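You operate a simulated robot arm through the tools that you are given. There is no shell and no other tool.

The job below is to be done with a simulated robot arm. You get a single attempt, and the scene is never put back.

Task
Top the tray on the slide as the topping card says.
Fine: two cubes of that kind in the small part; slide the rice under the sesame shaker for the card's shakes; then slide it back.

The check looks at the end state, three seconds after you hand in, the way a careful person would. Anything else that was tipped, shoved, dropped, spilled or broken makes it a failure.

Robot
A 6-joint arm with a two-finger parallel gripper, fixed in place. Base frame: the origin is on the floor under the middle of its stand, x ahead of it, y to its left, z up; the work surface is at about z = 860. Readings come in mm, degrees, newtons and seconds.
With the tool pointing down near the work surface it reaches from about 240 to 640 mm from the base axis. Its first joint turns from -66.0 to 66.0 degrees. Payload 2.7 kg.
The tool frame sits at the grasp point between the pads (the TCP): z along the fingers, y along the line on which they close. The tips reach 23 mm beyond it. Largest opening 94 mm; finger width 38, thickness 10; the body of the gripper, 54 by 96 mm, starts 39 mm behind the TCP.
Orientation is that of the tool frame in the base frame, as a unit quaternion [w, x, y, z]. With the fingers straight down and closing along the base's y, the tool's x points along the base's -x, its y along +y and its z along -z.

Tools
- The arm moves only by the tool play_rows. Its argument "targets" is a list of rows, each a list of 7 numbers: the shift along the base's x, y, z in mm, then the turn, a rotation vector about the base's x, y, z in degrees, then the opening, from 0 (shut) to 1 (fully open). In form: [[dx, dy, dz, rx, ry, rz, grip], ...]. A call has 1 to 20 rows; each row is the pose to reach, as a shift and turn from the pose commanded when the call began. Rows are played at 5 a second. More than 50 mm and 8.6 degrees between two rows, or a gripper value outside its range, and nothing of the call is played. A pose out of reach is approached as far as the arm can. The call stops where the force on the tool passes 70 N (or 10 N more than at its start, if that is more) or the arm is blocked; 0.2 s more then pass. The fingers move at their own pace (about 45 mm/s each) and stop on an object; they squeeze with about 33 N. The grip force told is the motor's: it shows also when the fingers shut on nothing. Time passes only in rows, and 0.2 s behind the last, so rows that repeat a pose let the fingers close. It gives the time, the measured TCP pose, the force on the tool (base axes), the opening and the grip force at its end, in the units of the frame above (readings bear some noise), with the torque about the TCP (base axes, N m) and any sound that the robot's microphone picked up, and new pictures: "views" is both (left out), scene, wrist or none.
- Cameras (640 x 400 px; columns grow to the right, rows downward): "scene" is fixed at [61, -431.2, 1395.8]; the picture's right is [0.84, -0.54, 0.00], its down [-0.32, -0.50, -0.81] and it looks along [0.43, 0.68, -0.59] (base axes); focal length 257 px, centre (320, 200). "wrist" rides on the gripper at [86, 16, -74] in the tool frame; the picture's right is [-0.18, 0.98, 0.00], its down [-0.58, -0.11, -0.81] and it looks along [-0.79, -0.15, 0.59] (tool axes); focal length 243 px, centre (320, 200). There is no depth. A picture from a camera that has moved, and an enlarged one, comes with that camera's place and axes in the base frame and with its lens. The place of the scene camera against the robot may be out by one fixed shift of up to 12 mm in any direction.
- close_up(camera, box): a new picture of the part [left, top, right, bottom] of that camera's present view, enlarged. The clock stands still meanwhile.
- finish_job(): hands the job in; it is judged then, once.

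Nothing tells you positions but the pictures and the camera data. Unless the task says otherwise, let go and move clear before handing in.

The tools are called after "Emit:" as name(argument=value, ...) on one line, values as JSON. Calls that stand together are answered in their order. play_rows: Moves the arm, as the interface text tells. Its arguments: {"type":"object","properties":{"targets":{"type":"array"},"views":{"type":"string","enum":["both","scene","wrist","none"]}},"required":["targets"]} The other tools are called the same way: close_up (camera, box) takes an enlarged picture of a part of a camera's view; finish_job () hands the job in.

At the start:

```text
time: 0.0
tool_pos: [387.0, -40.8, 1237.7]
tcp_rot: [0.001, 0.0, 1.0, 0.0]
ft_force: [0.6, -0.3, 0.6]
wrist_torque: [-0.02, 0.02, 0.0]
grip_width: 93.8
grasp_force: 0.0
```

scene: 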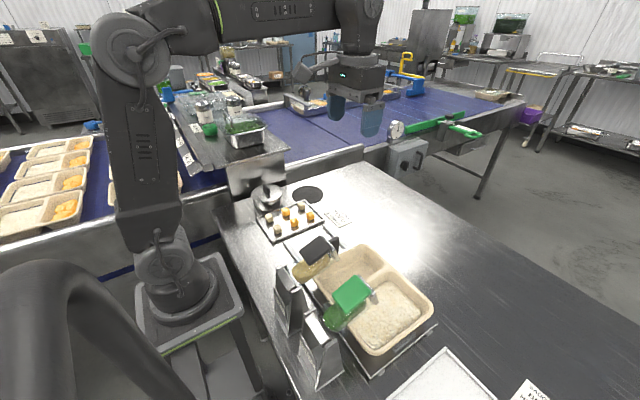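
wrist: 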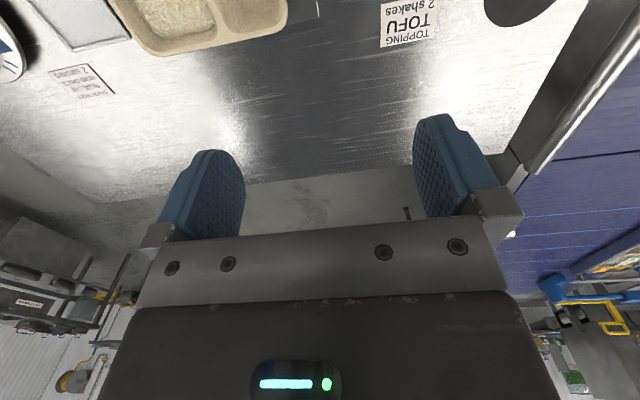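

I see the bench with a tray on a slide, two shakers on posts (one black lid, one green lid), a small tray of cubes, and a card reading "TOPPING TOFU 2 shakes". I will look closer before moving.

Emit:
close_up(camera="scene", box=[220, 160, 380, 260])

Emit:
close_up(camera="scene", box=[260, 220, 460, 400])

Emit:
close_up(camera="wrist", box=[340, 0, 500, 100])

Emit:
close_up(camera="scene", box=[380, 320, 600, 400])

Emit:
close_up(camera="wrist", box=[0, 0, 160, 110])

```text
4.00 times, centred on (300, 210) of scene
camera zoom: at [61.0, -431.2, 1395.8], right [0.84, -0.54, 0.0], down [-0.32, -0.5, -0.81], along [0.43, 0.68, -0.59], focal length 1029 px, centre (400, 160)
```

zoom: 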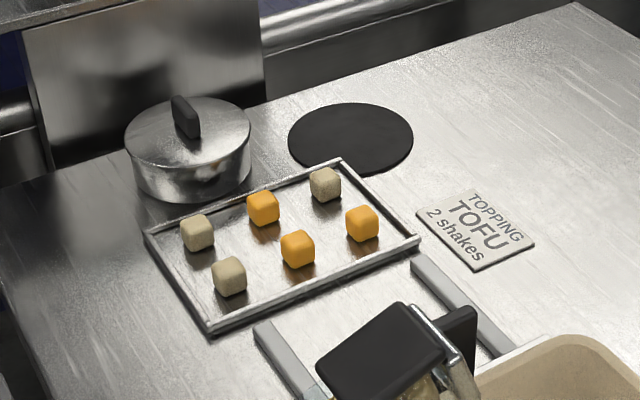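

```text
2.22 times, centred on (360, 310) of scene
camera zoom: at [61.0, -431.2, 1395.8], right [0.84, -0.54, 0.0], down [-0.32, -0.5, -0.81], along [0.43, 0.68, -0.59], focal length 572 px, centre (231, -44)
```

zoom: 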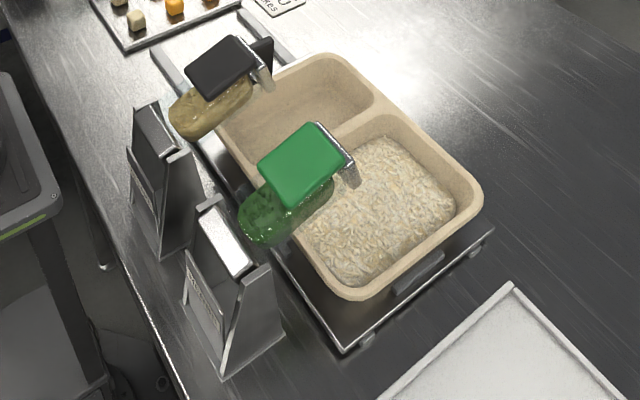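

```text
4.00 times, centred on (420, 50) of wrist
camera zoom: at [301.0, -23.9, 1313.6], right [0.18, 0.98, 0.0], down [0.58, -0.11, 0.81], along [0.79, -0.15, -0.59], focal length 970 px, centre (-80, 800)
```

zoom: 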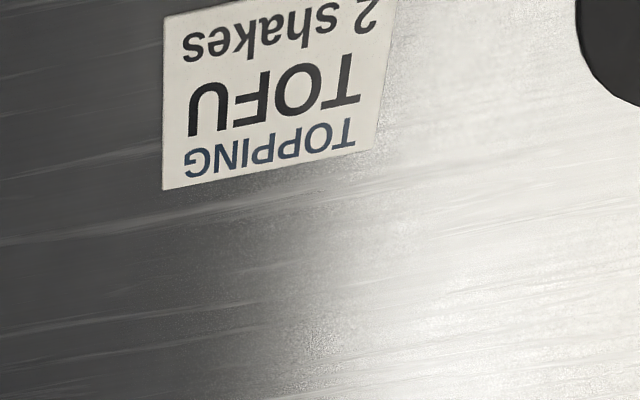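

```text
2.91 times, centred on (490, 360) of scene
camera zoom: at [61.0, -431.2, 1395.8], right [0.84, -0.54, 0.0], down [-0.32, -0.5, -0.81], along [0.43, 0.68, -0.59], focal length 749 px, centre (-174, -266)
```

zoom: 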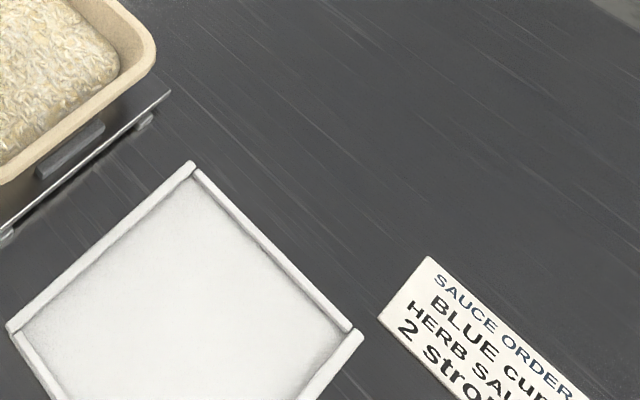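

```text
3.64 times, centred on (80, 55) of wrist
camera zoom: at [301.0, -23.9, 1313.6], right [0.18, 0.98, 0.0], down [0.58, -0.11, 0.81], along [0.79, -0.15, -0.59], focal length 882 px, centre (1193, 727)
```

zoom: 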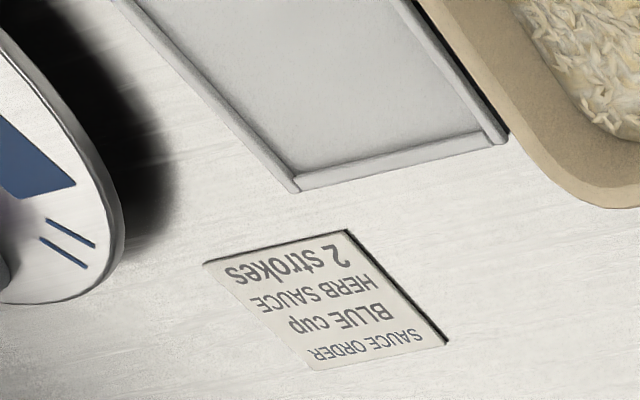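

The card asks for tofu and 2 shakes. The beige cubes look like the tofu, and the tray slides along y on two rails under two shakers. I will zoom in on the post labels, the shakers and the slide handle to learn which one is sesame.

Emit:
close_up(camera="scene", box=[292, 320, 332, 390])

Emit:
close_up(camera="scene", box=[264, 260, 312, 330])

Emit:
close_up(camera="scene", box=[285, 225, 385, 335])

Emit:
close_up(camera="scene", box=[360, 300, 450, 390])

Emit:
close_up(camera="scene", box=[255, 200, 325, 244])

```text
5.71 times, centred on (312, 355) of scene
camera zoom: at [61.0, -431.2, 1395.8], right [0.84, -0.54, 0.0], down [-0.32, -0.5, -0.81], along [0.43, 0.68, -0.59], focal length 1471 px, centre (366, -686)
```

zoom: 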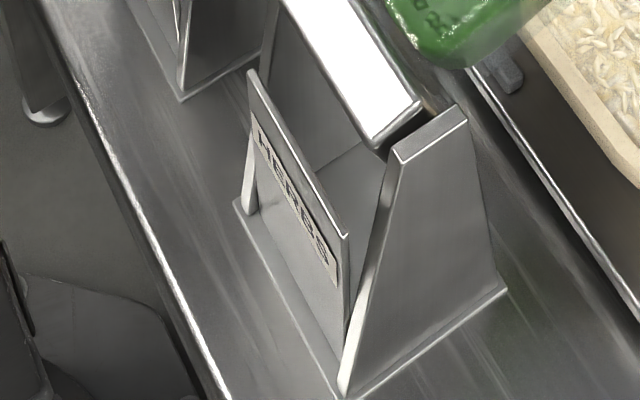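

```text
5.71 times, centred on (288, 295) of scene
camera zoom: at [61.0, -431.2, 1395.8], right [0.84, -0.54, 0.0], down [-0.32, -0.5, -0.81], along [0.43, 0.68, -0.59], focal length 1471 px, centre (503, -343)
```

zoom: 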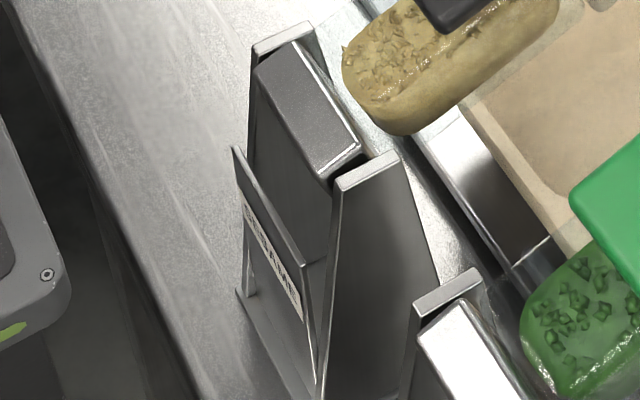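

```text
3.64 times, centred on (335, 280) of scene
camera zoom: at [61.0, -431.2, 1395.8], right [0.84, -0.54, 0.0], down [-0.32, -0.5, -0.81], along [0.43, 0.68, -0.59], focal length 936 px, centre (266, -91)
```

zoom: 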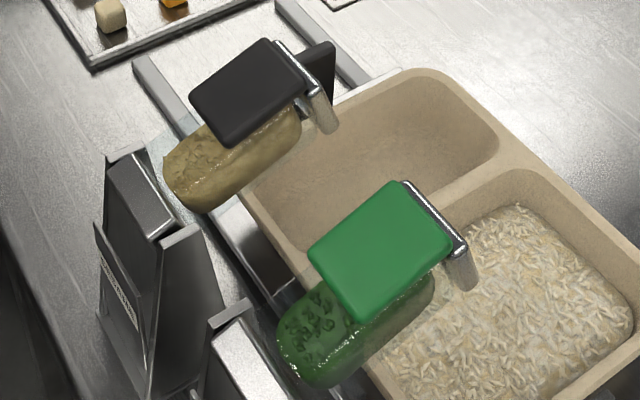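

```text
4.44 times, centred on (405, 345) of scene
camera zoom: at [61.0, -431.2, 1395.8], right [0.84, -0.54, 0.0], down [-0.32, -0.5, -0.81], along [0.43, 0.68, -0.59], focal length 1144 px, centre (-58, -444)
```

zoom: 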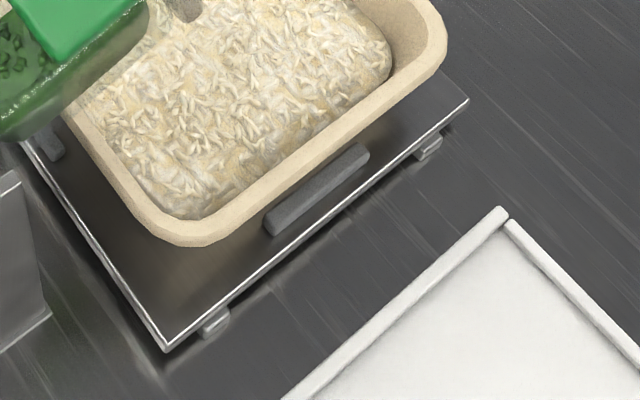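

```text
9.09 times, centred on (290, 222) of scene
camera zoom: at [61.0, -431.2, 1395.8], right [0.84, -0.54, 0.0], down [-0.32, -0.5, -0.81], along [0.43, 0.68, -0.59], focal length 2340 px, centre (593, 0)
```

zoom: 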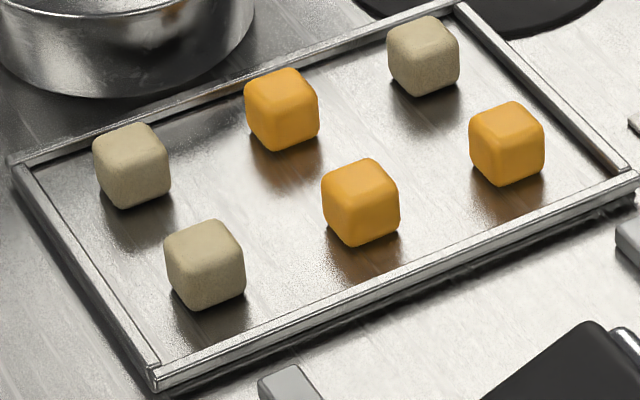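

The posts have narrow labels that are strongly foreshortened from here. I will enlarge them further before moving the camera.

Emit:
close_up(camera="scene", box=[270, 294, 290, 316])

Emit:
close_up(camera="scene", box=[298, 338, 320, 372])

Emit:
close_up(camera="wrist", box=[100, 0, 340, 60])

```text
16.00 times, centred on (280, 305) of scene
camera zoom: at [61.0, -431.2, 1395.8], right [0.84, -0.54, 0.0], down [-0.32, -0.5, -0.81], along [0.43, 0.68, -0.59], focal length 4118 px, centre (960, -1480)
```

zoom: 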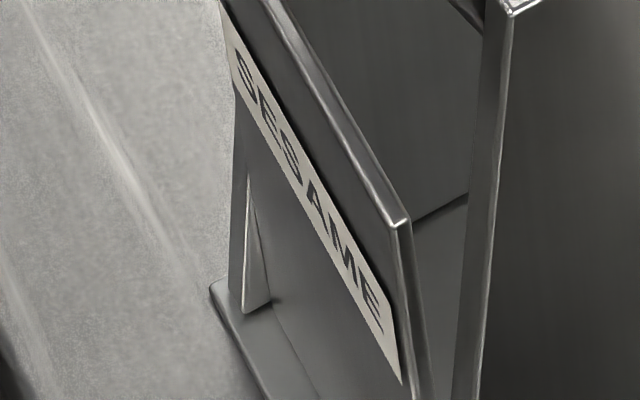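

```text
11.76 times, centred on (309, 355) of scene
camera zoom: at [61.0, -431.2, 1395.8], right [0.84, -0.54, 0.0], down [-0.32, -0.5, -0.81], along [0.43, 0.68, -0.59], focal length 3028 px, centre (449, -1624)
```

zoom: 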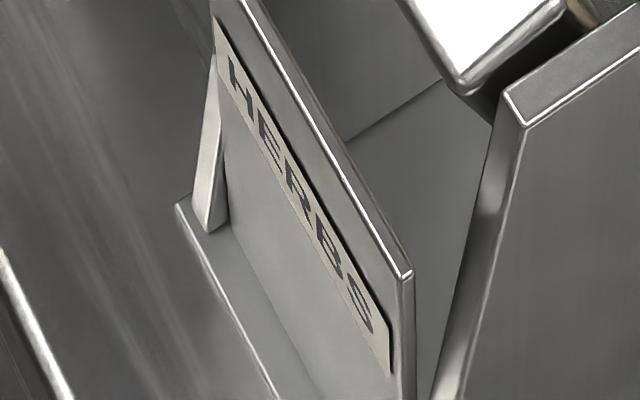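

```text
2.67 times, centred on (220, 30) of wrist
camera zoom: at [301.0, -23.9, 1313.6], right [0.18, 0.98, 0.0], down [0.58, -0.11, 0.81], along [0.79, -0.15, -0.59], focal length 647 px, centre (587, 653)
```

zoom: 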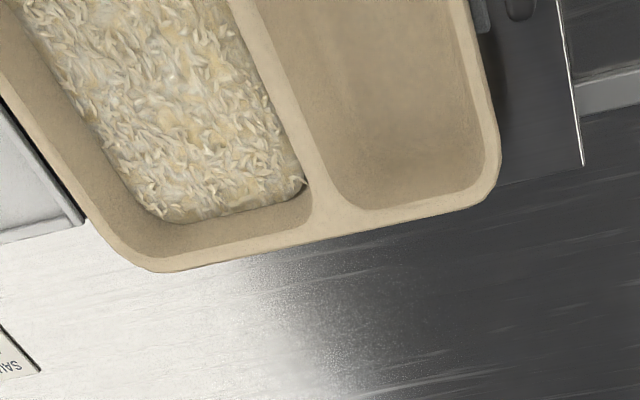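

Sesame is the black-lid shaker (the farther one, +y) and herbs is the green-lid one. I will turn the wrist camera toward -y, staying high, to see how the shakers and the slide work.

Emit:
play_rows(targets=[[-8, 2, -5, 0, 0, -8, 1], [-16, 4, -10, 0, 0, -16, 1], [-24, 6, -15, 0, 0, -24, 1], [-32, 8, -20, 0, 0, -32, 1], [-40, 10, -25, 0, 0, -40, 1], [-48, 12, -30, 0, 0, -48, 1], [-56, 14, -35, 0, 0, -56, 1], [-64, 16, -40, 0, 0, -64, 1], [-72, 18, -45, 0, 0, -72, 1], [-80, 20, -50, 0, 0, -80, 1], [-88, 22, -55, 0, 0, -88, 1], [-88, 22, -55, 0, 0, -90, 1]], views="both")

```text
time: 2.6
tool_pos: [298.9, -19.1, 1184.1]
tcp_rot: [-0.001, 0.708, 0.707, -0.001]
ft_force: [0.8, 0.4, 0.3]
wrist_torque: [-0.01, 0.01, -0.01]
grip_width: 94.0
grasp_force: 0.1
camera wrist: at [315.9, 68.4, 1258.7], right [0.98, -0.19, 0.0], down [-0.11, -0.58, 0.81], along [-0.15, -0.79, -0.59], focal length 243 px, centre (320, 200)
```

scene: 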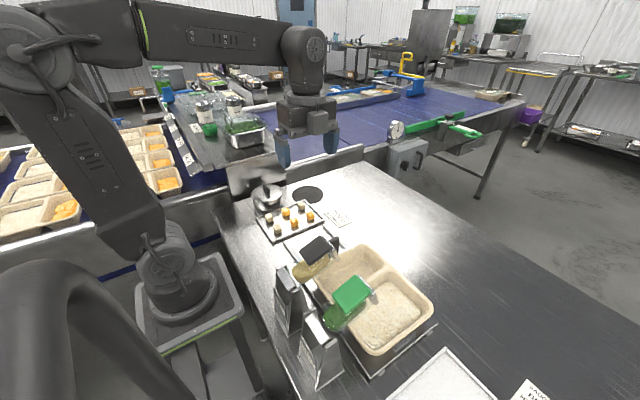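
wrist: 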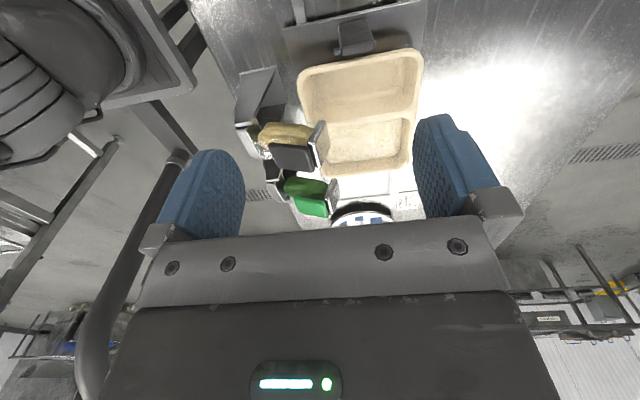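

Emit:
close_up(camera="wrist", box=[220, 50, 360, 220])

Emit:
close_up(camera="wrist", box=[270, 0, 440, 110])

Emit:
close_up(camera="wrist", box=[230, 100, 340, 170])

Emit:
close_up(camera="wrist", box=[260, 150, 440, 240])

```text
2.35 times, centred on (290, 135) of wrist
camera zoom: at [315.9, 68.4, 1258.7], right [0.98, -0.19, 0.0], down [-0.11, -0.58, 0.81], along [-0.15, -0.79, -0.59], focal length 571 px, centre (391, 353)
```

zoom: 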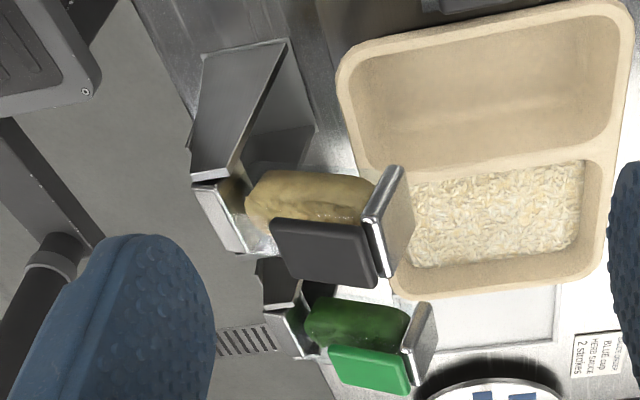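

```text
3.64 times, centred on (355, 55) of wrist
camera zoom: at [315.9, 68.4, 1258.7], right [0.98, -0.19, 0.0], down [-0.11, -0.58, 0.81], along [-0.15, -0.79, -0.59], focal length 882 px, centre (193, 727)
```

zoom: 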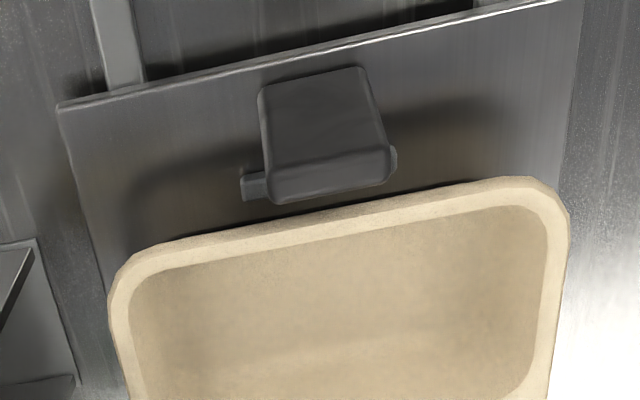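

```text
5.71 times, centred on (285, 135) of wrist
camera zoom: at [315.9, 68.4, 1258.7], right [0.98, -0.19, 0.0], down [-0.11, -0.58, 0.81], along [-0.15, -0.79, -0.59], focal length 1386 px, centre (520, 571)
```

zoom: 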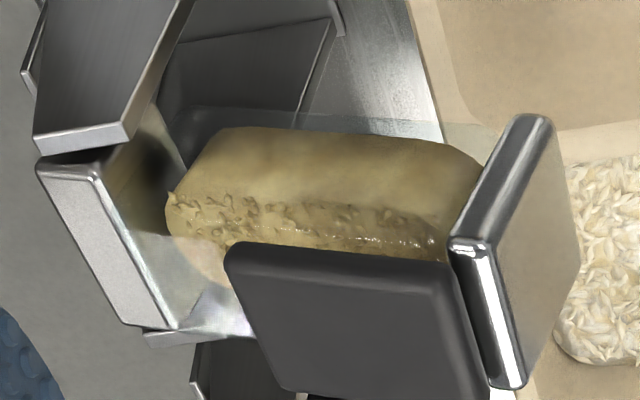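

```text
3.56 times, centred on (350, 195) of wrist
camera zoom: at [315.9, 68.4, 1258.7], right [0.98, -0.19, 0.0], down [-0.11, -0.58, 0.81], along [-0.15, -0.79, -0.59], focal length 863 px, centre (213, 218)
```

zoom: 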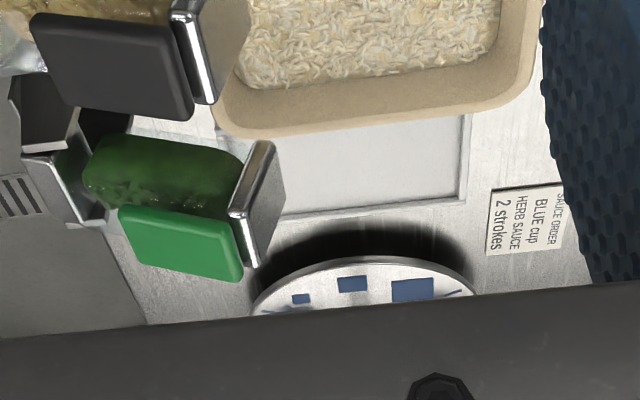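

Through the inverted wrist view I see an upright plate handle on the slide's +y end, near (335,-61) with its top at about z=930. The sesame bottle has a black press pad near (237,-140,1021). I take the slide's travel to be about +110 mm in y, to where the rails end. I will zoom in on the handle and pads to fix their positions.

Emit:
close_up(camera="wrist", box=[325, 10, 389, 60])

Emit:
close_up(camera="scene", box=[300, 215, 380, 265])

Emit:
close_up(camera="scene", box=[270, 225, 350, 300])

Emit:
close_up(camera="wrist", box=[420, 0, 580, 100])

```text
8.00 times, centred on (357, 35) of wrist
camera zoom: at [315.9, 68.4, 1258.7], right [0.98, -0.19, 0.0], down [-0.11, -0.58, 0.81], along [-0.15, -0.79, -0.59], focal length 1941 px, centre (24, 1520)
```

zoom: 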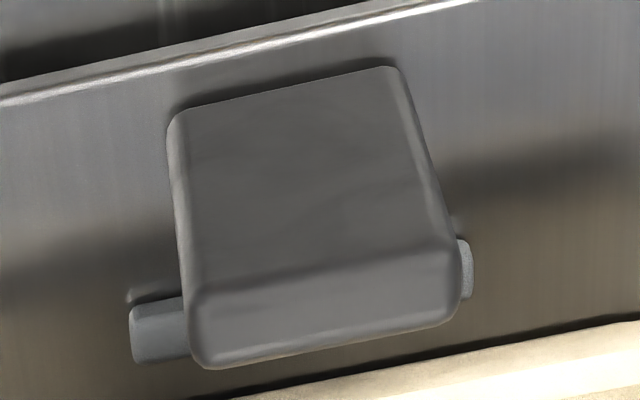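

```text
8.00 times, centred on (340, 240) of scene
camera zoom: at [61.0, -431.2, 1395.8], right [0.84, -0.54, 0.0], down [-0.32, -0.5, -0.81], along [0.43, 0.68, -0.59], focal length 2059 px, centre (160, -120)
```

zoom: 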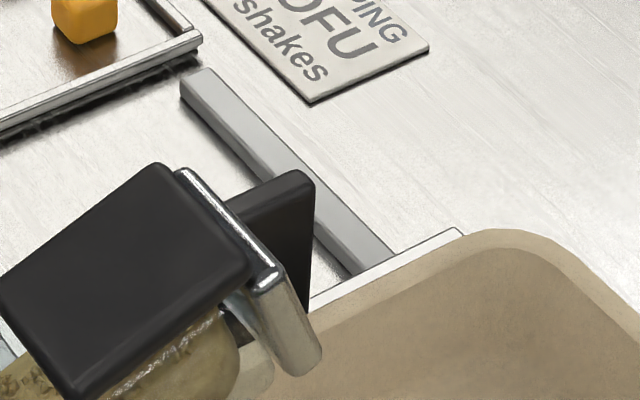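

```text
5.33 times, centred on (310, 262) of scene
camera zoom: at [61.0, -431.2, 1395.8], right [0.84, -0.54, 0.0], down [-0.32, -0.5, -0.81], along [0.43, 0.68, -0.59], focal length 1372 px, centre (373, -133)
```

zoom: 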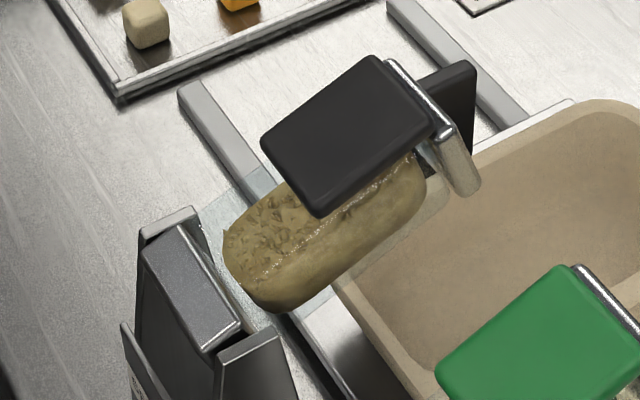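

```text
4.00 times, centred on (500, 50) of wrist
camera zoom: at [315.9, 68.4, 1258.7], right [0.98, -0.19, 0.0], down [-0.11, -0.58, 0.81], along [-0.15, -0.79, -0.59], focal length 970 px, centre (-400, 800)
```

zoom: 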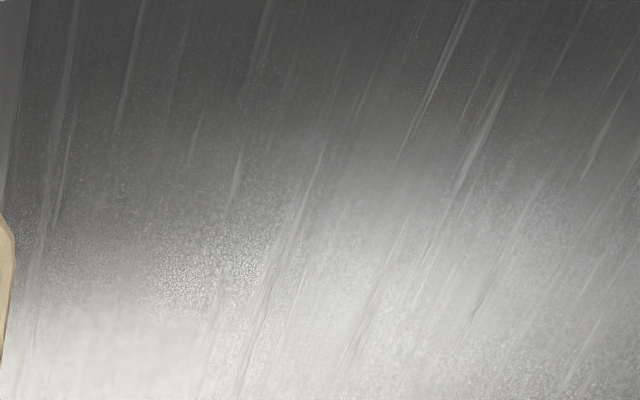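

The handle is an upright plate about 39 mm wide in x and 12 mm thick, centred near (336.5,-65.5), with its top near z=941. I will come above it with the fingers straddling it in x and check before lowering.

Emit:
play_rows(targets=[[15, -15, -30, 0, 0, 0, 1], [30, -30, -65, 0, 0, 0, 1], [37.6, -41, -100, 0, 0, 0, 1], [37.6, -41, -140, 0, 0, 0, 1], [37.6, -41, -175, 0, 0, 0, 1]], views="both")

```text
time: 3.8
tool_pos: [337.1, -60.6, 1008.6]
tcp_rot: [0.002, 0.708, 0.707, 0.0]
ft_force: [0.3, 0.2, 0.1]
wrist_torque: [-0.01, 0.02, 0.0]
grip_width: 93.9
grasp_force: 0.0
camera wrist: at [354.5, 26.7, 1083.8], right [0.98, -0.18, 0.0], down [-0.11, -0.58, 0.81], along [-0.15, -0.79, -0.59], focal length 243 px, centre (320, 200)
```

scene: 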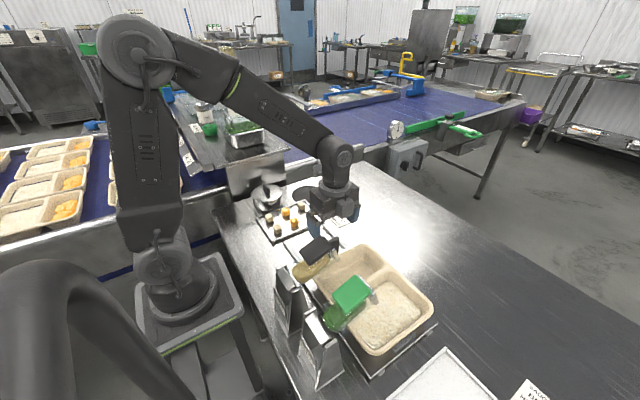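
wrist: 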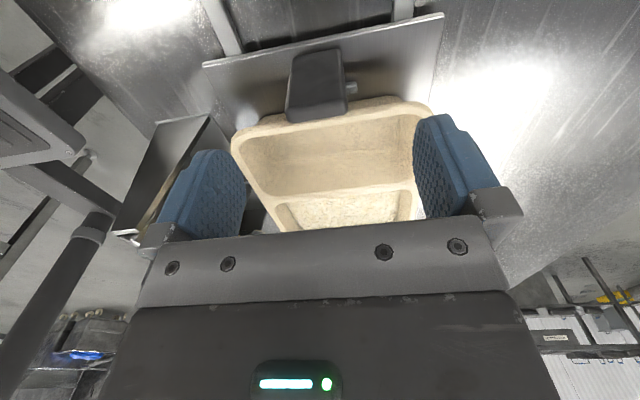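

The handle top reads near (335,-65.5,944), in line with the gripper. I will lower over it and close.

Emit:
play_rows(targets=[[-1, 0, -25, 0, 0, 0, 1], [-1, 0, -50, 0, 0, 0, 1], [-1, 0, -65, 0, 0, 0, 1], [-1, 0, -79, 0, 0, 0, 1], [-1, 0, -79, 0, 0, 0, 0.35], [-1, 0, -79, 0, 0, 0, 0.35], [-1, 0, -79, 0, 0, 0, 0.35], [-1, 0, -79, 0, 0, 0, 0.35], [-1, 0, -79, 0, 0, 0, 0.35]], views="both")

```text
time: 5.8
tool_pos: [334.5, -61.0, 929.9]
tcp_rot: [-0.001, 0.708, 0.707, -0.001]
ft_force: [-5.8, 0.5, -2.1]
wrist_torque: [-0.2, -0.73, 0.06]
grip_width: 40.0
grasp_force: 45.1
camera wrist: at [352.1, 27.4, 1004.3], right [0.98, -0.18, 0.0], down [-0.11, -0.58, 0.81], along [-0.15, -0.79, -0.59], focal length 243 px, centre (320, 200)
```

scene: 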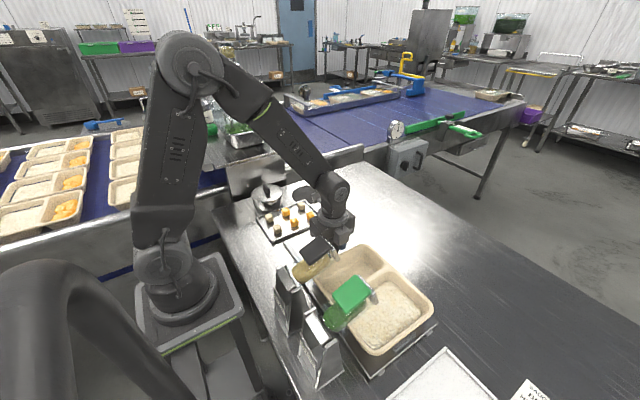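
wrist: 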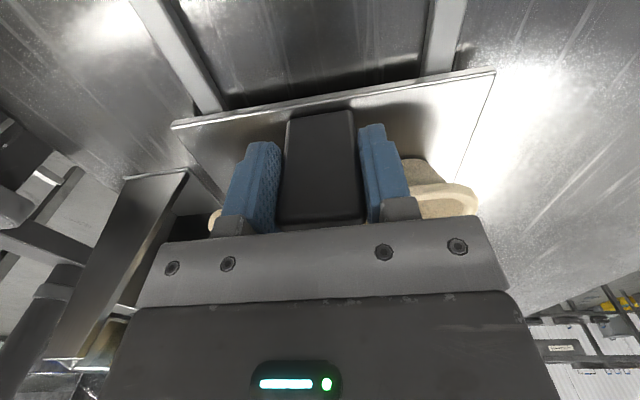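

The handle is held at 40 mm wide. I will slide gently toward +y and watch the force.

Emit:
play_rows(targets=[[-0.5, 3, 0, 0, 0, 0, 0.35], [-0.5, 8, 0, 0, 0, 0, 0.35], [-0.5, 14, 0, 0, 0, 0, 0.35], [-0.5, 20, 0, 0, 0, 0, 0.35]], views="scene")

```text
time: 6.8
tool_pos: [333.5, -40.8, 930.1]
tcp_rot: [0.0, 0.707, 0.707, -0.001]
ft_force: [5.9, -0.2, -17.5]
wrist_torque: [0.01, -0.29, 0.02]
grip_width: 39.9
grasp_force: 44.9
```

scene: 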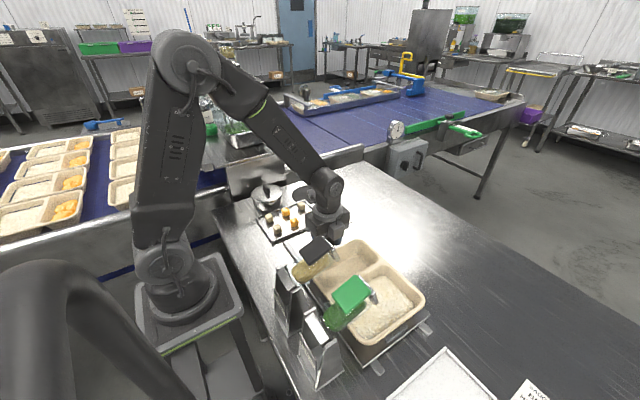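

The slide moved about 20 mm with little resistance. I will continue to +100 and check again.

Emit:
play_rows(targets=[[0.5, 5, -0.6, 0, 0, 0, 0.35], [0.5, 13, -0.6, 0, 0, 0, 0.35], [0.5, 21, -0.6, 0, 0, 0, 0.35], [0.5, 29, -0.6, 0, 0, 0, 0.35], [0.5, 37, -0.6, 0, 0, 0, 0.35], [0.5, 45, -0.6, 0, 0, 0, 0.35], [0.5, 53, -0.6, 0, 0, 0, 0.35], [0.5, 61, -0.6, 0, 0, 0, 0.35], [0.5, 69, -0.6, 0, 0, 0, 0.35], [0.5, 75, -0.6, 0, 0, 0, 0.35], [0.5, 78, -0.6, 0, 0, 0, 0.35]], views="both")

```text
time: 9.2
tool_pos: [334.3, 38.4, 929.8]
tcp_rot: [0.001, 0.707, 0.707, 0.0]
ft_force: [-16.5, -0.4, 30.1]
wrist_torque: [0.04, -0.04, -0.01]
grip_width: 39.8
grasp_force: 45.2
camera wrist: at [352.0, 125.2, 1004.3], right [0.98, -0.18, 0.0], down [-0.11, -0.58, 0.81], along [-0.15, -0.79, -0.59], focal length 243 px, centre (320, 200)
```

scene: 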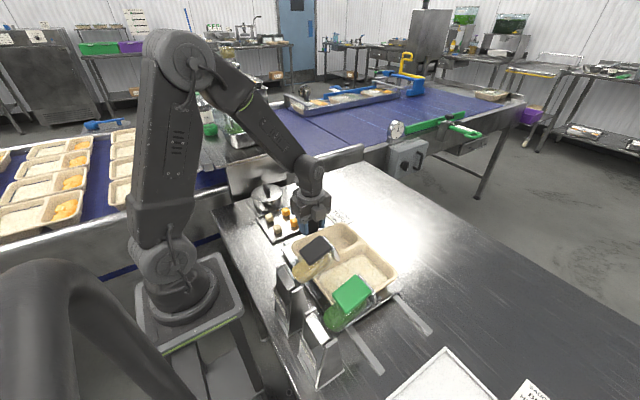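
wrist: 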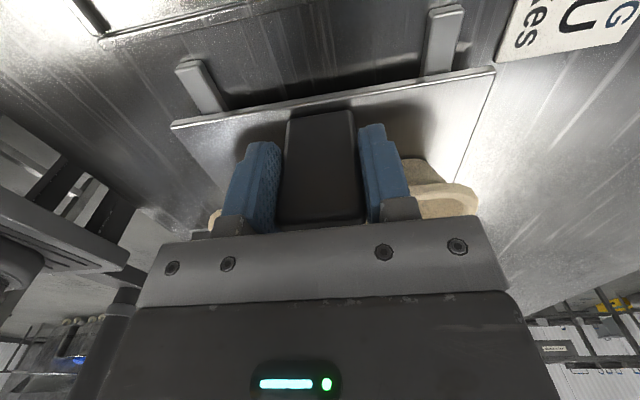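

The slide has moved about 99 mm with rail still left. I will check how the black shaker lines up with the rice now.

Emit:
close_up(camera="scene", box=[265, 210, 425, 330])

Emit:
close_up(camera="wrist", box=[0, 0, 640, 230])

```text
3.33 times, centred on (345, 270) of scene
camera zoom: at [60.3, -431.3, 1395.9], right [0.84, -0.54, 0.0], down [-0.32, -0.5, -0.81], along [0.43, 0.68, -0.59], focal length 858 px, centre (237, -33)
```

zoom: 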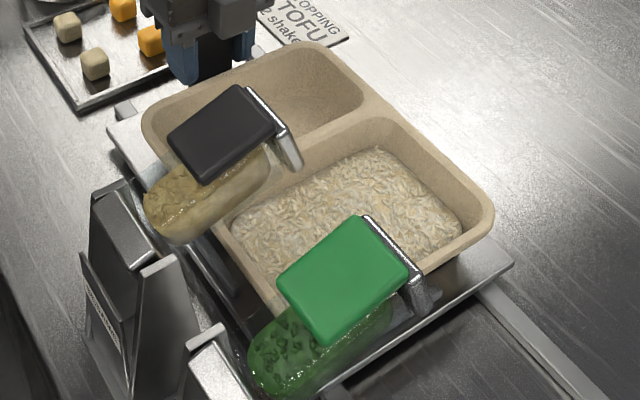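

```text
1.00 times, centred on (320, 115) of wrist (not enlarged: the box is as wide or as high as the picture)
camera zoom: at [352.0, 125.2, 1004.3], right [0.98, -0.18, 0.0], down [-0.11, -0.58, 0.81], along [-0.15, -0.79, -0.59], focal length 243 px, centre (320, 285)
```

zoom: 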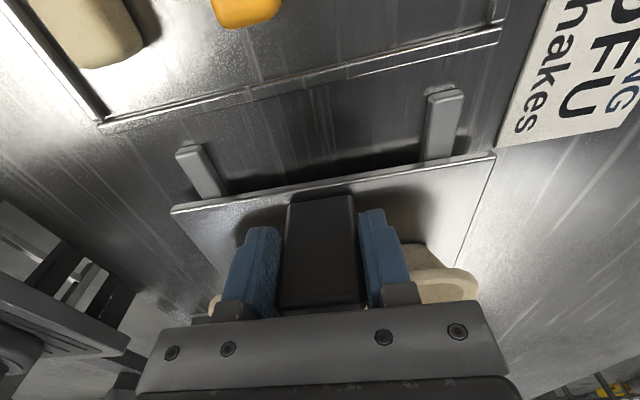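

The black shaker's outlet lies over the rice, slightly to the +y side of centre. I will slide about 8 mm more so the rice is centred, then release upward.

Emit:
play_rows(targets=[[-0.3, 3, 0.4, 0, 0, 0, 0.35], [-0.3, 6, 0.4, 0, 0, 0, 0.35], [-0.3, 8, 0.4, 0, 0, 0, 0.35], [-0.3, 8, 0.4, 0, 0, 0, 0.35]], views="none")

```text
time: 10.2
tool_pos: [335.5, 45.6, 929.0]
tcp_rot: [-0.001, 0.707, 0.708, 0.001]
ft_force: [-10.5, -1.0, 23.5]
wrist_torque: [-0.27, 0.44, -0.07]
grip_width: 39.9
grasp_force: 45.6
```

The slide is at about +107 mm. I will release the handle and rise straight up.

Emit:
play_rows(targets=[[0, 0, 0, 0, 0, 0, 0.8], [0, 0, 0, 0, 0, 0, 0.8], [0, 0, 0, 0, 0, 0, 0.8], [0, 0, 0, 0, 0, 0, 0.8], [0, 0, 40, 0, 0, 0, 0.8], [0, 0, 85, 0, 0, 0, 0.8], [0, 0, 130, 0, 0, 0, 0.8], [0, 0, 175, 0, 0, 0, 0.8], [0, 0, 220, 0, 0, 0, 0.8], [0, 20, 260, 0, 0, 0, 0.8]], views="both")

```text
time: 12.4
tool_pos: [335.7, 65.8, 1190.3]
tcp_rot: [0.0, 0.707, 0.708, -0.001]
ft_force: [-0.5, 1.0, 0.9]
wrist_torque: [0.0, 0.0, 0.0]
grip_width: 75.2
grasp_force: 0.1
camera wrist: at [352.1, 153.0, 1265.1], right [0.98, -0.18, 0.0], down [-0.11, -0.58, 0.81], along [-0.15, -0.79, -0.59], focal length 243 px, centre (320, 200)
```

scene: 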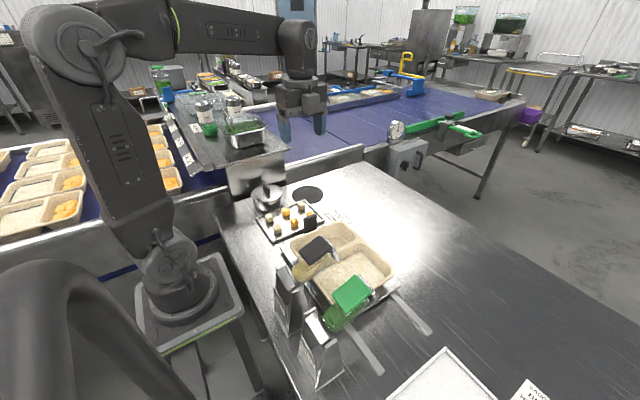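
wrist: 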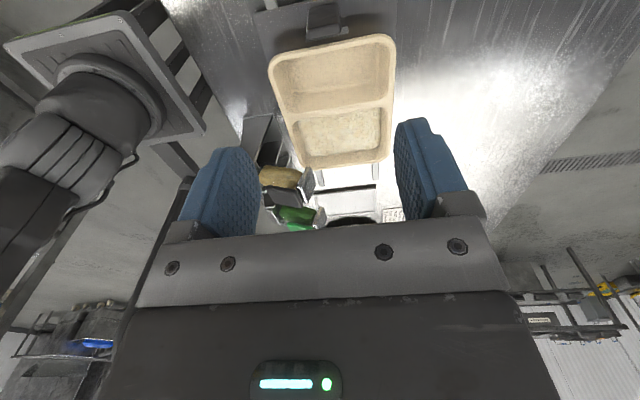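

The slide stayed put after release. I will zoom in on the sesame shaker from this new viewpoint so I can triangulate the pad with wrist views alone.

Emit:
close_up(camera="wrist", box=[245, 155, 325, 225])

Emit:
close_up(camera="wrist", box=[250, 20, 410, 180])

Emit:
close_up(camera="scene", box=[250, 190, 410, 310])

```text
5.71 times, centred on (285, 190) of wrist
camera zoom: at [352.1, 153.0, 1265.1], right [0.98, -0.18, 0.0], down [-0.11, -0.58, 0.81], along [-0.15, -0.79, -0.59], focal length 1386 px, centre (520, 257)
```

zoom: 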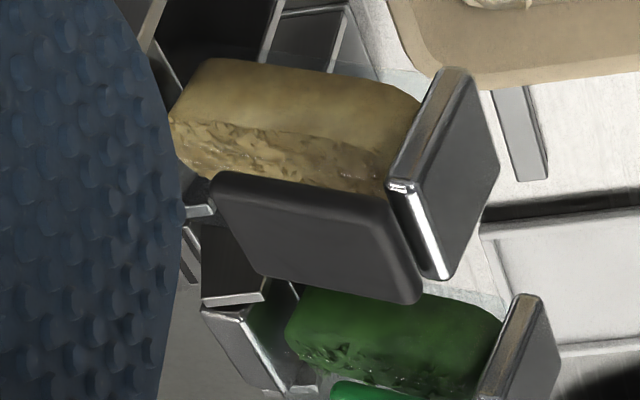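

```text
2.50 times, centred on (330, 100) of wrist
camera zoom: at [352.1, 153.0, 1265.1], right [0.98, -0.18, 0.0], down [-0.11, -0.58, 0.81], along [-0.15, -0.79, -0.59], focal length 606 px, centre (295, 450)
```

zoom: 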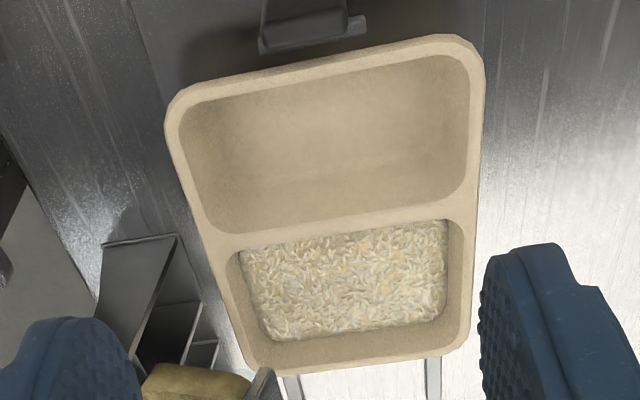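

```text
3.33 times, centred on (330, 250) of scene
camera zoom: at [61.0, -431.2, 1395.8], right [0.84, -0.54, 0.0], down [-0.32, -0.5, -0.81], along [0.43, 0.68, -0.59], focal length 858 px, centre (287, 33)
```

zoom: 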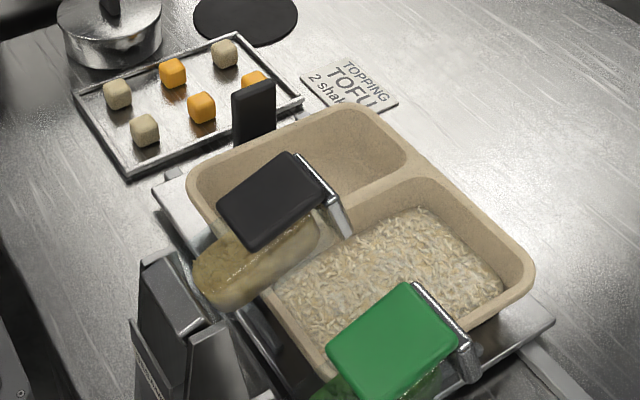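

The two wrist views put the black pad at about (242,-137,1033). I will move above it, well clear, closing the fingers on the way, to get a steeper view.

Emit:
play_rows(targets=[[-18, -35, 0, 0, 0, 0, 0.5], [-36, -70, 0, 0, 0, 0, 0.2], [-54, -105, 0, 0, 0, 0, 0], [-72, -140, 0, 0, 0, 0, 0], [-90, -175, -5, 0, 0, 0, 0], [-105, -205, -10, 0, 0, 0, 0], [-105, -205, -10, 0, 0, 0, 0]], views="both")

Emit:
close_up(camera="wrist", box=[220, 0, 420, 130])

```text
time: 14.0
tool_pos: [229.1, -138.8, 1178.8]
tcp_rot: [0.0, 0.707, 0.707, 0.0]
ft_force: [0.6, -0.3, 0.3]
wrist_torque: [0.02, 0.01, 0.02]
grip_width: 0.0
grasp_force: 33.1
camera wrist: at [246.7, -51.3, 1253.8], right [0.98, -0.18, 0.0], down [-0.11, -0.58, 0.81], along [-0.15, -0.79, -0.59], focal length 243 px, centre (320, 200)
```

scene: 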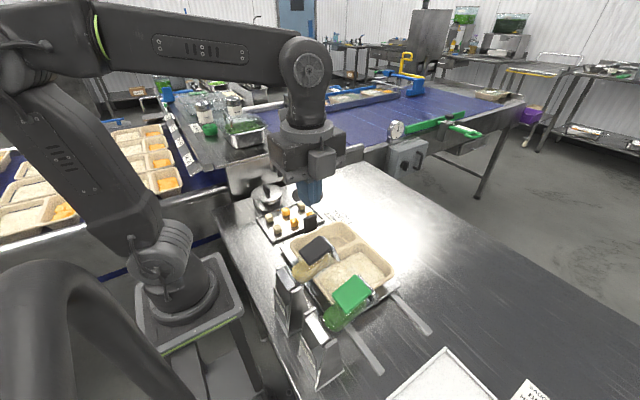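
wrist: 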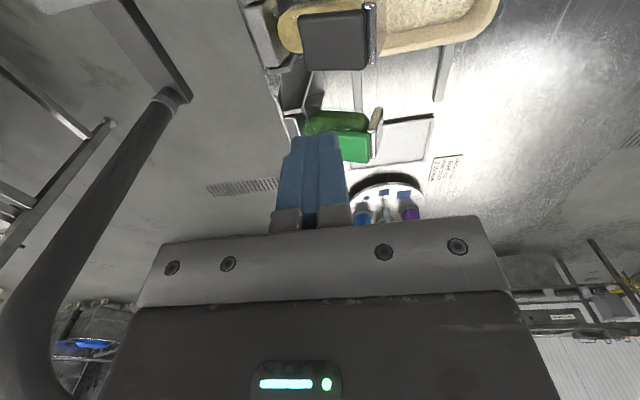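

```text
3.08 times, centred on (320, 65) of wrist
camera zoom: at [246.7, -51.3, 1253.8], right [0.98, -0.18, 0.0], down [-0.11, -0.58, 0.81], along [-0.15, -0.79, -0.59], focal length 746 px, centre (320, 615)
```

zoom: 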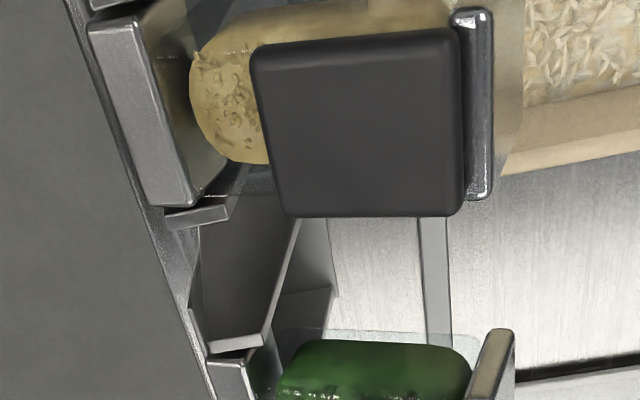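

The third view fixes the pad at about x 219–268, y -113 to -153, with a horizontal top near z=1037. I will centre over it and descend to about 25 mm above, then look.

Emit:
play_rows(targets=[[7, 3, -20, 0, 0, 0, 0], [14, 6, -45, 0, 0, 0, 0], [14, 6, -75, 0, 0, 0, 0], [14, 6, -95, 0, 0, 0, 0]], views="both")

Emit:
close_up(camera="scene", box=[260, 180, 380, 290])

```text
time: 15.0
tool_pos: [243.5, -133.4, 1084.1]
tcp_rot: [-0.001, 0.707, 0.707, 0.001]
ft_force: [0.2, -0.3, -0.1]
wrist_torque: [0.02, 0.01, 0.02]
grip_width: 0.0
grasp_force: 32.6
camera wrist: at [260.7, -45.7, 1159.0], right [0.98, -0.18, 0.0], down [-0.11, -0.58, 0.81], along [-0.15, -0.79, -0.59], focal length 243 px, centre (320, 200)
```

scene: 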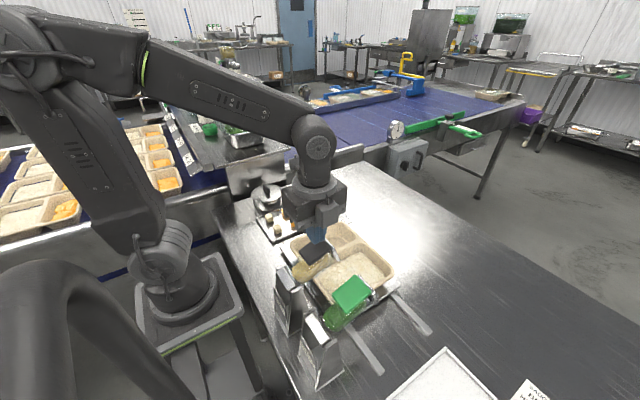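
wrist: 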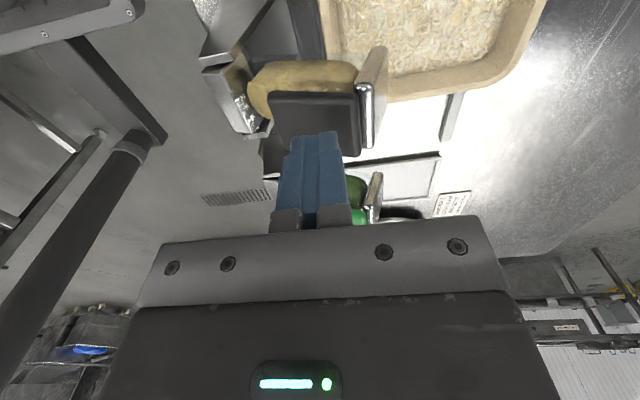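

```text
3.64 times, centred on (320, 235) of scene
camera zoom: at [61.0, -431.2, 1395.8], right [0.84, -0.54, 0.0], down [-0.32, -0.5, -0.81], along [0.43, 0.68, -0.59], focal length 936 px, centre (320, 73)
```

zoom: 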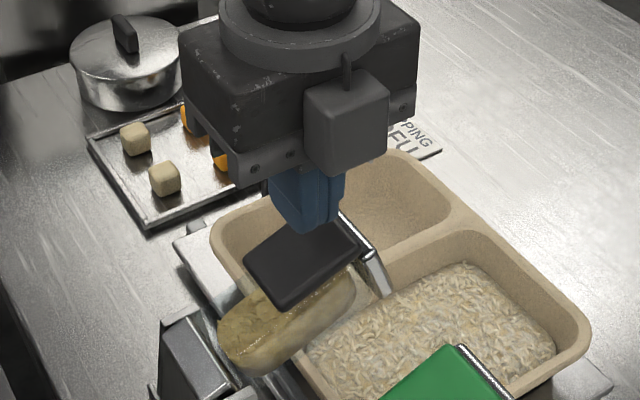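

The closed fingers are above the pad. I will lower slowly toward contact, watching the force.

Emit:
play_rows(targets=[[0, 0, -5, 0, 0, 0, 0], [0, 0, -10, 0, 0, 0, 0], [0, 0, -14, 0, 0, 0, 0], [0, 0, -17, 0, 0, 0, 0]], views="wrist")

Emit:
close_up(camera="scene", box=[260, 180, 380, 290])

```text
time: 16.0
tool_pos: [243.8, -134.0, 1068.6]
tcp_rot: [0.002, 0.707, 0.707, 0.0]
ft_force: [0.2, -0.2, 2.3]
wrist_torque: [0.01, -0.05, -0.04]
grip_width: 0.0
grasp_force: 33.2
camera wrist: at [261.4, -45.8, 1142.5], right [0.98, -0.18, 0.0], down [-0.11, -0.58, 0.81], along [-0.15, -0.79, -0.59], focal length 243 px, centre (320, 200)
```

wrist: 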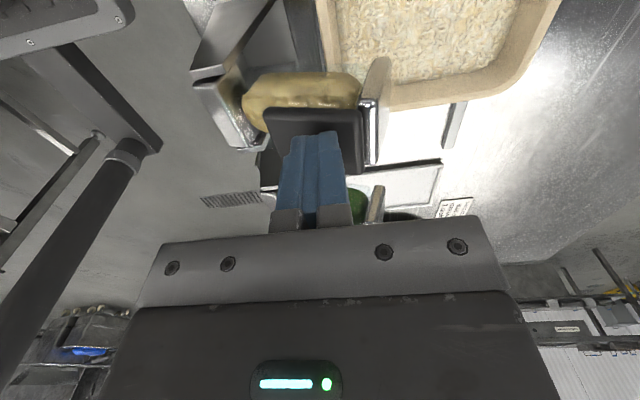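

```text
3.64 times, centred on (320, 235) of scene
camera zoom: at [61.0, -431.2, 1395.8], right [0.84, -0.54, 0.0], down [-0.32, -0.5, -0.81], along [0.43, 0.68, -0.59], focal length 936 px, centre (320, 73)
```

zoom: 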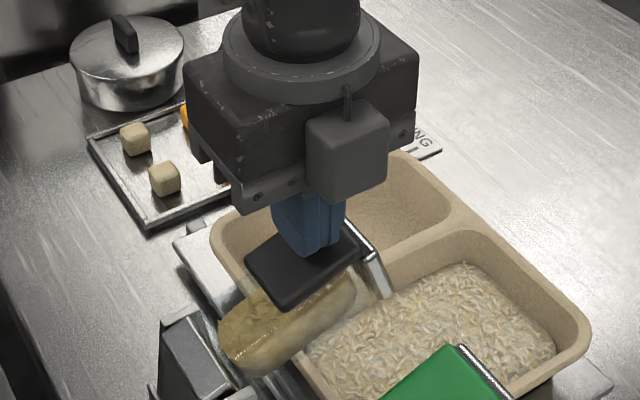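

Force reads about 2 N, so the tips may be just touching the pad. I will press down in small steps.

Emit:
play_rows(targets=[[0, 0, -1.5, 0, 0, 0, 0], [0, 0, -3, 0, 0, 0, 0]], views="none")

```text
time: 16.6
tool_pos: [243.1, -134.2, 1064.6]
tcp_rot: [0.0, 0.707, 0.707, 0.0]
ft_force: [1.0, -0.6, 1.7]
wrist_torque: [-0.01, -0.05, -0.03]
grip_width: 0.0
grasp_force: 33.3
```

Emit:
play_rows(targets=[[0, 0, -1.5, 0, 0, 0, 0], [0, 0, -3, 0, 0, 0, 0], [0, 0, -4.5, 0, 0, 0, 0]], views="wrist")

Emit:
close_up(camera="scene", box=[260, 180, 380, 290])

```text
time: 17.4
tool_pos: [243.8, -133.2, 1060.2]
tcp_rot: [0.0, 0.707, 0.707, 0.0]
ft_force: [2.0, -0.3, 2.7]
wrist_torque: [0.01, -0.03, -0.01]
grip_width: 0.1
grasp_force: 33.0
camera wrist: at [260.8, -45.7, 1134.6], right [0.98, -0.18, 0.0], down [-0.11, -0.58, 0.81], along [-0.15, -0.79, -0.59], focal length 243 px, centre (320, 200)
```

wrist: 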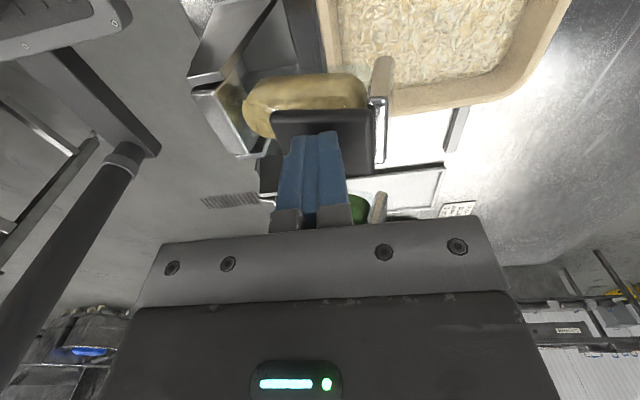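

```text
3.64 times, centred on (320, 235) of scene
camera zoom: at [61.0, -431.2, 1395.8], right [0.84, -0.54, 0.0], down [-0.32, -0.5, -0.81], along [0.43, 0.68, -0.59], focal length 936 px, centre (320, 73)
```

zoom: 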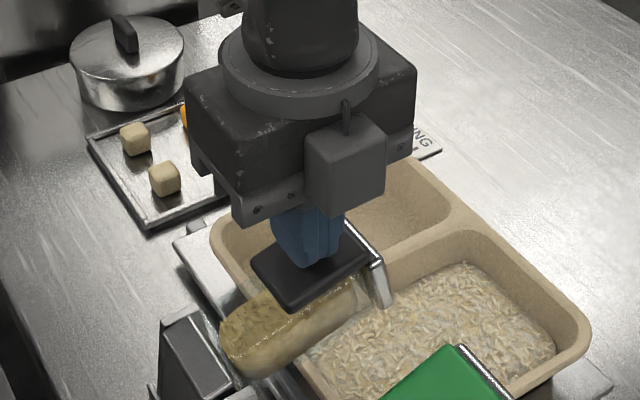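

The pad is moving down under light force (about 3 N), so it is a spring press. I will keep going in small steps and wait for the shake sound.

Emit:
play_rows(targets=[[0, 0, -1.5, 0, 0, 0, 0], [0, 0, -3, 0, 0, 0, 0], [0, 0, -4.5, 0, 0, 0, 0]], views="none")

```text
time: 18.2
tool_pos: [243.3, -132.9, 1055.3]
tcp_rot: [0.0, 0.706, 0.708, 0.0]
ft_force: [1.3, -0.5, 3.2]
wrist_torque: [-0.01, -0.08, 0.01]
grip_width: 0.0
grasp_force: 33.0
```

Emit:
play_rows(targets=[[0, 0, -1.5, 0, 0, 0, 0], [0, 0, -3, 0, 0, 0, 0], [0, 0, -4.5, 0, 0, 0, 0]], views="wrist")

Emit:
close_up(camera="scene", box=[260, 180, 380, 290])

```text
time: 19.0
tool_pos: [243.6, -133.8, 1051.3]
tcp_rot: [0.0, 0.707, 0.707, -0.001]
ft_force: [2.7, -0.1, 3.1]
wrist_torque: [-0.01, -0.07, -0.02]
grip_width: 0.0
grasp_force: 33.4
camera wrist: at [261.1, -45.7, 1126.0], right [0.98, -0.18, 0.0], down [-0.11, -0.58, 0.81], along [-0.15, -0.79, -0.59], focal length 243 px, centre (320, 200)
```

wrist: 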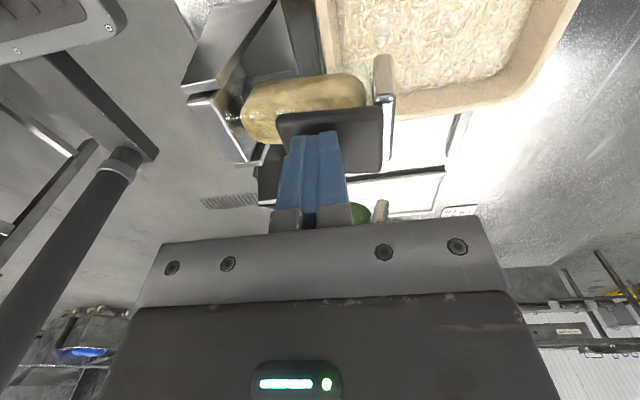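

```text
3.64 times, centred on (320, 235) of scene
camera zoom: at [61.1, -431.2, 1395.8], right [0.84, -0.54, 0.0], down [-0.32, -0.5, -0.81], along [0.43, 0.68, -0.59], focal length 936 px, centre (320, 73)
```

zoom: 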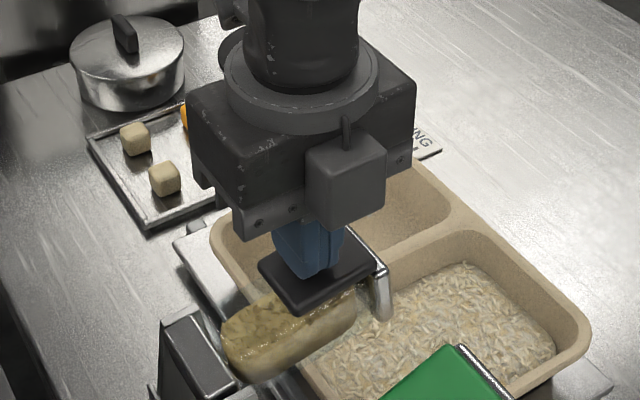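

The sesame shaker tips smoothly about its post at about 3 N, with no sound yet. I will continue in small steps.

Emit:
play_rows(targets=[[0, 0, -1.5, 0, 0, 0, 0], [0, 0, -3, 0, 0, 0, 0], [0, 0, -4.5, 0, 0, 0, 0]], views="none")

```text
time: 19.8
tool_pos: [243.5, -133.9, 1046.4]
tcp_rot: [0.0, 0.708, 0.707, -0.001]
ft_force: [2.6, -0.4, 3.3]
wrist_torque: [0.07, -0.14, 0.03]
grip_width: 0.0
grasp_force: 33.5
```

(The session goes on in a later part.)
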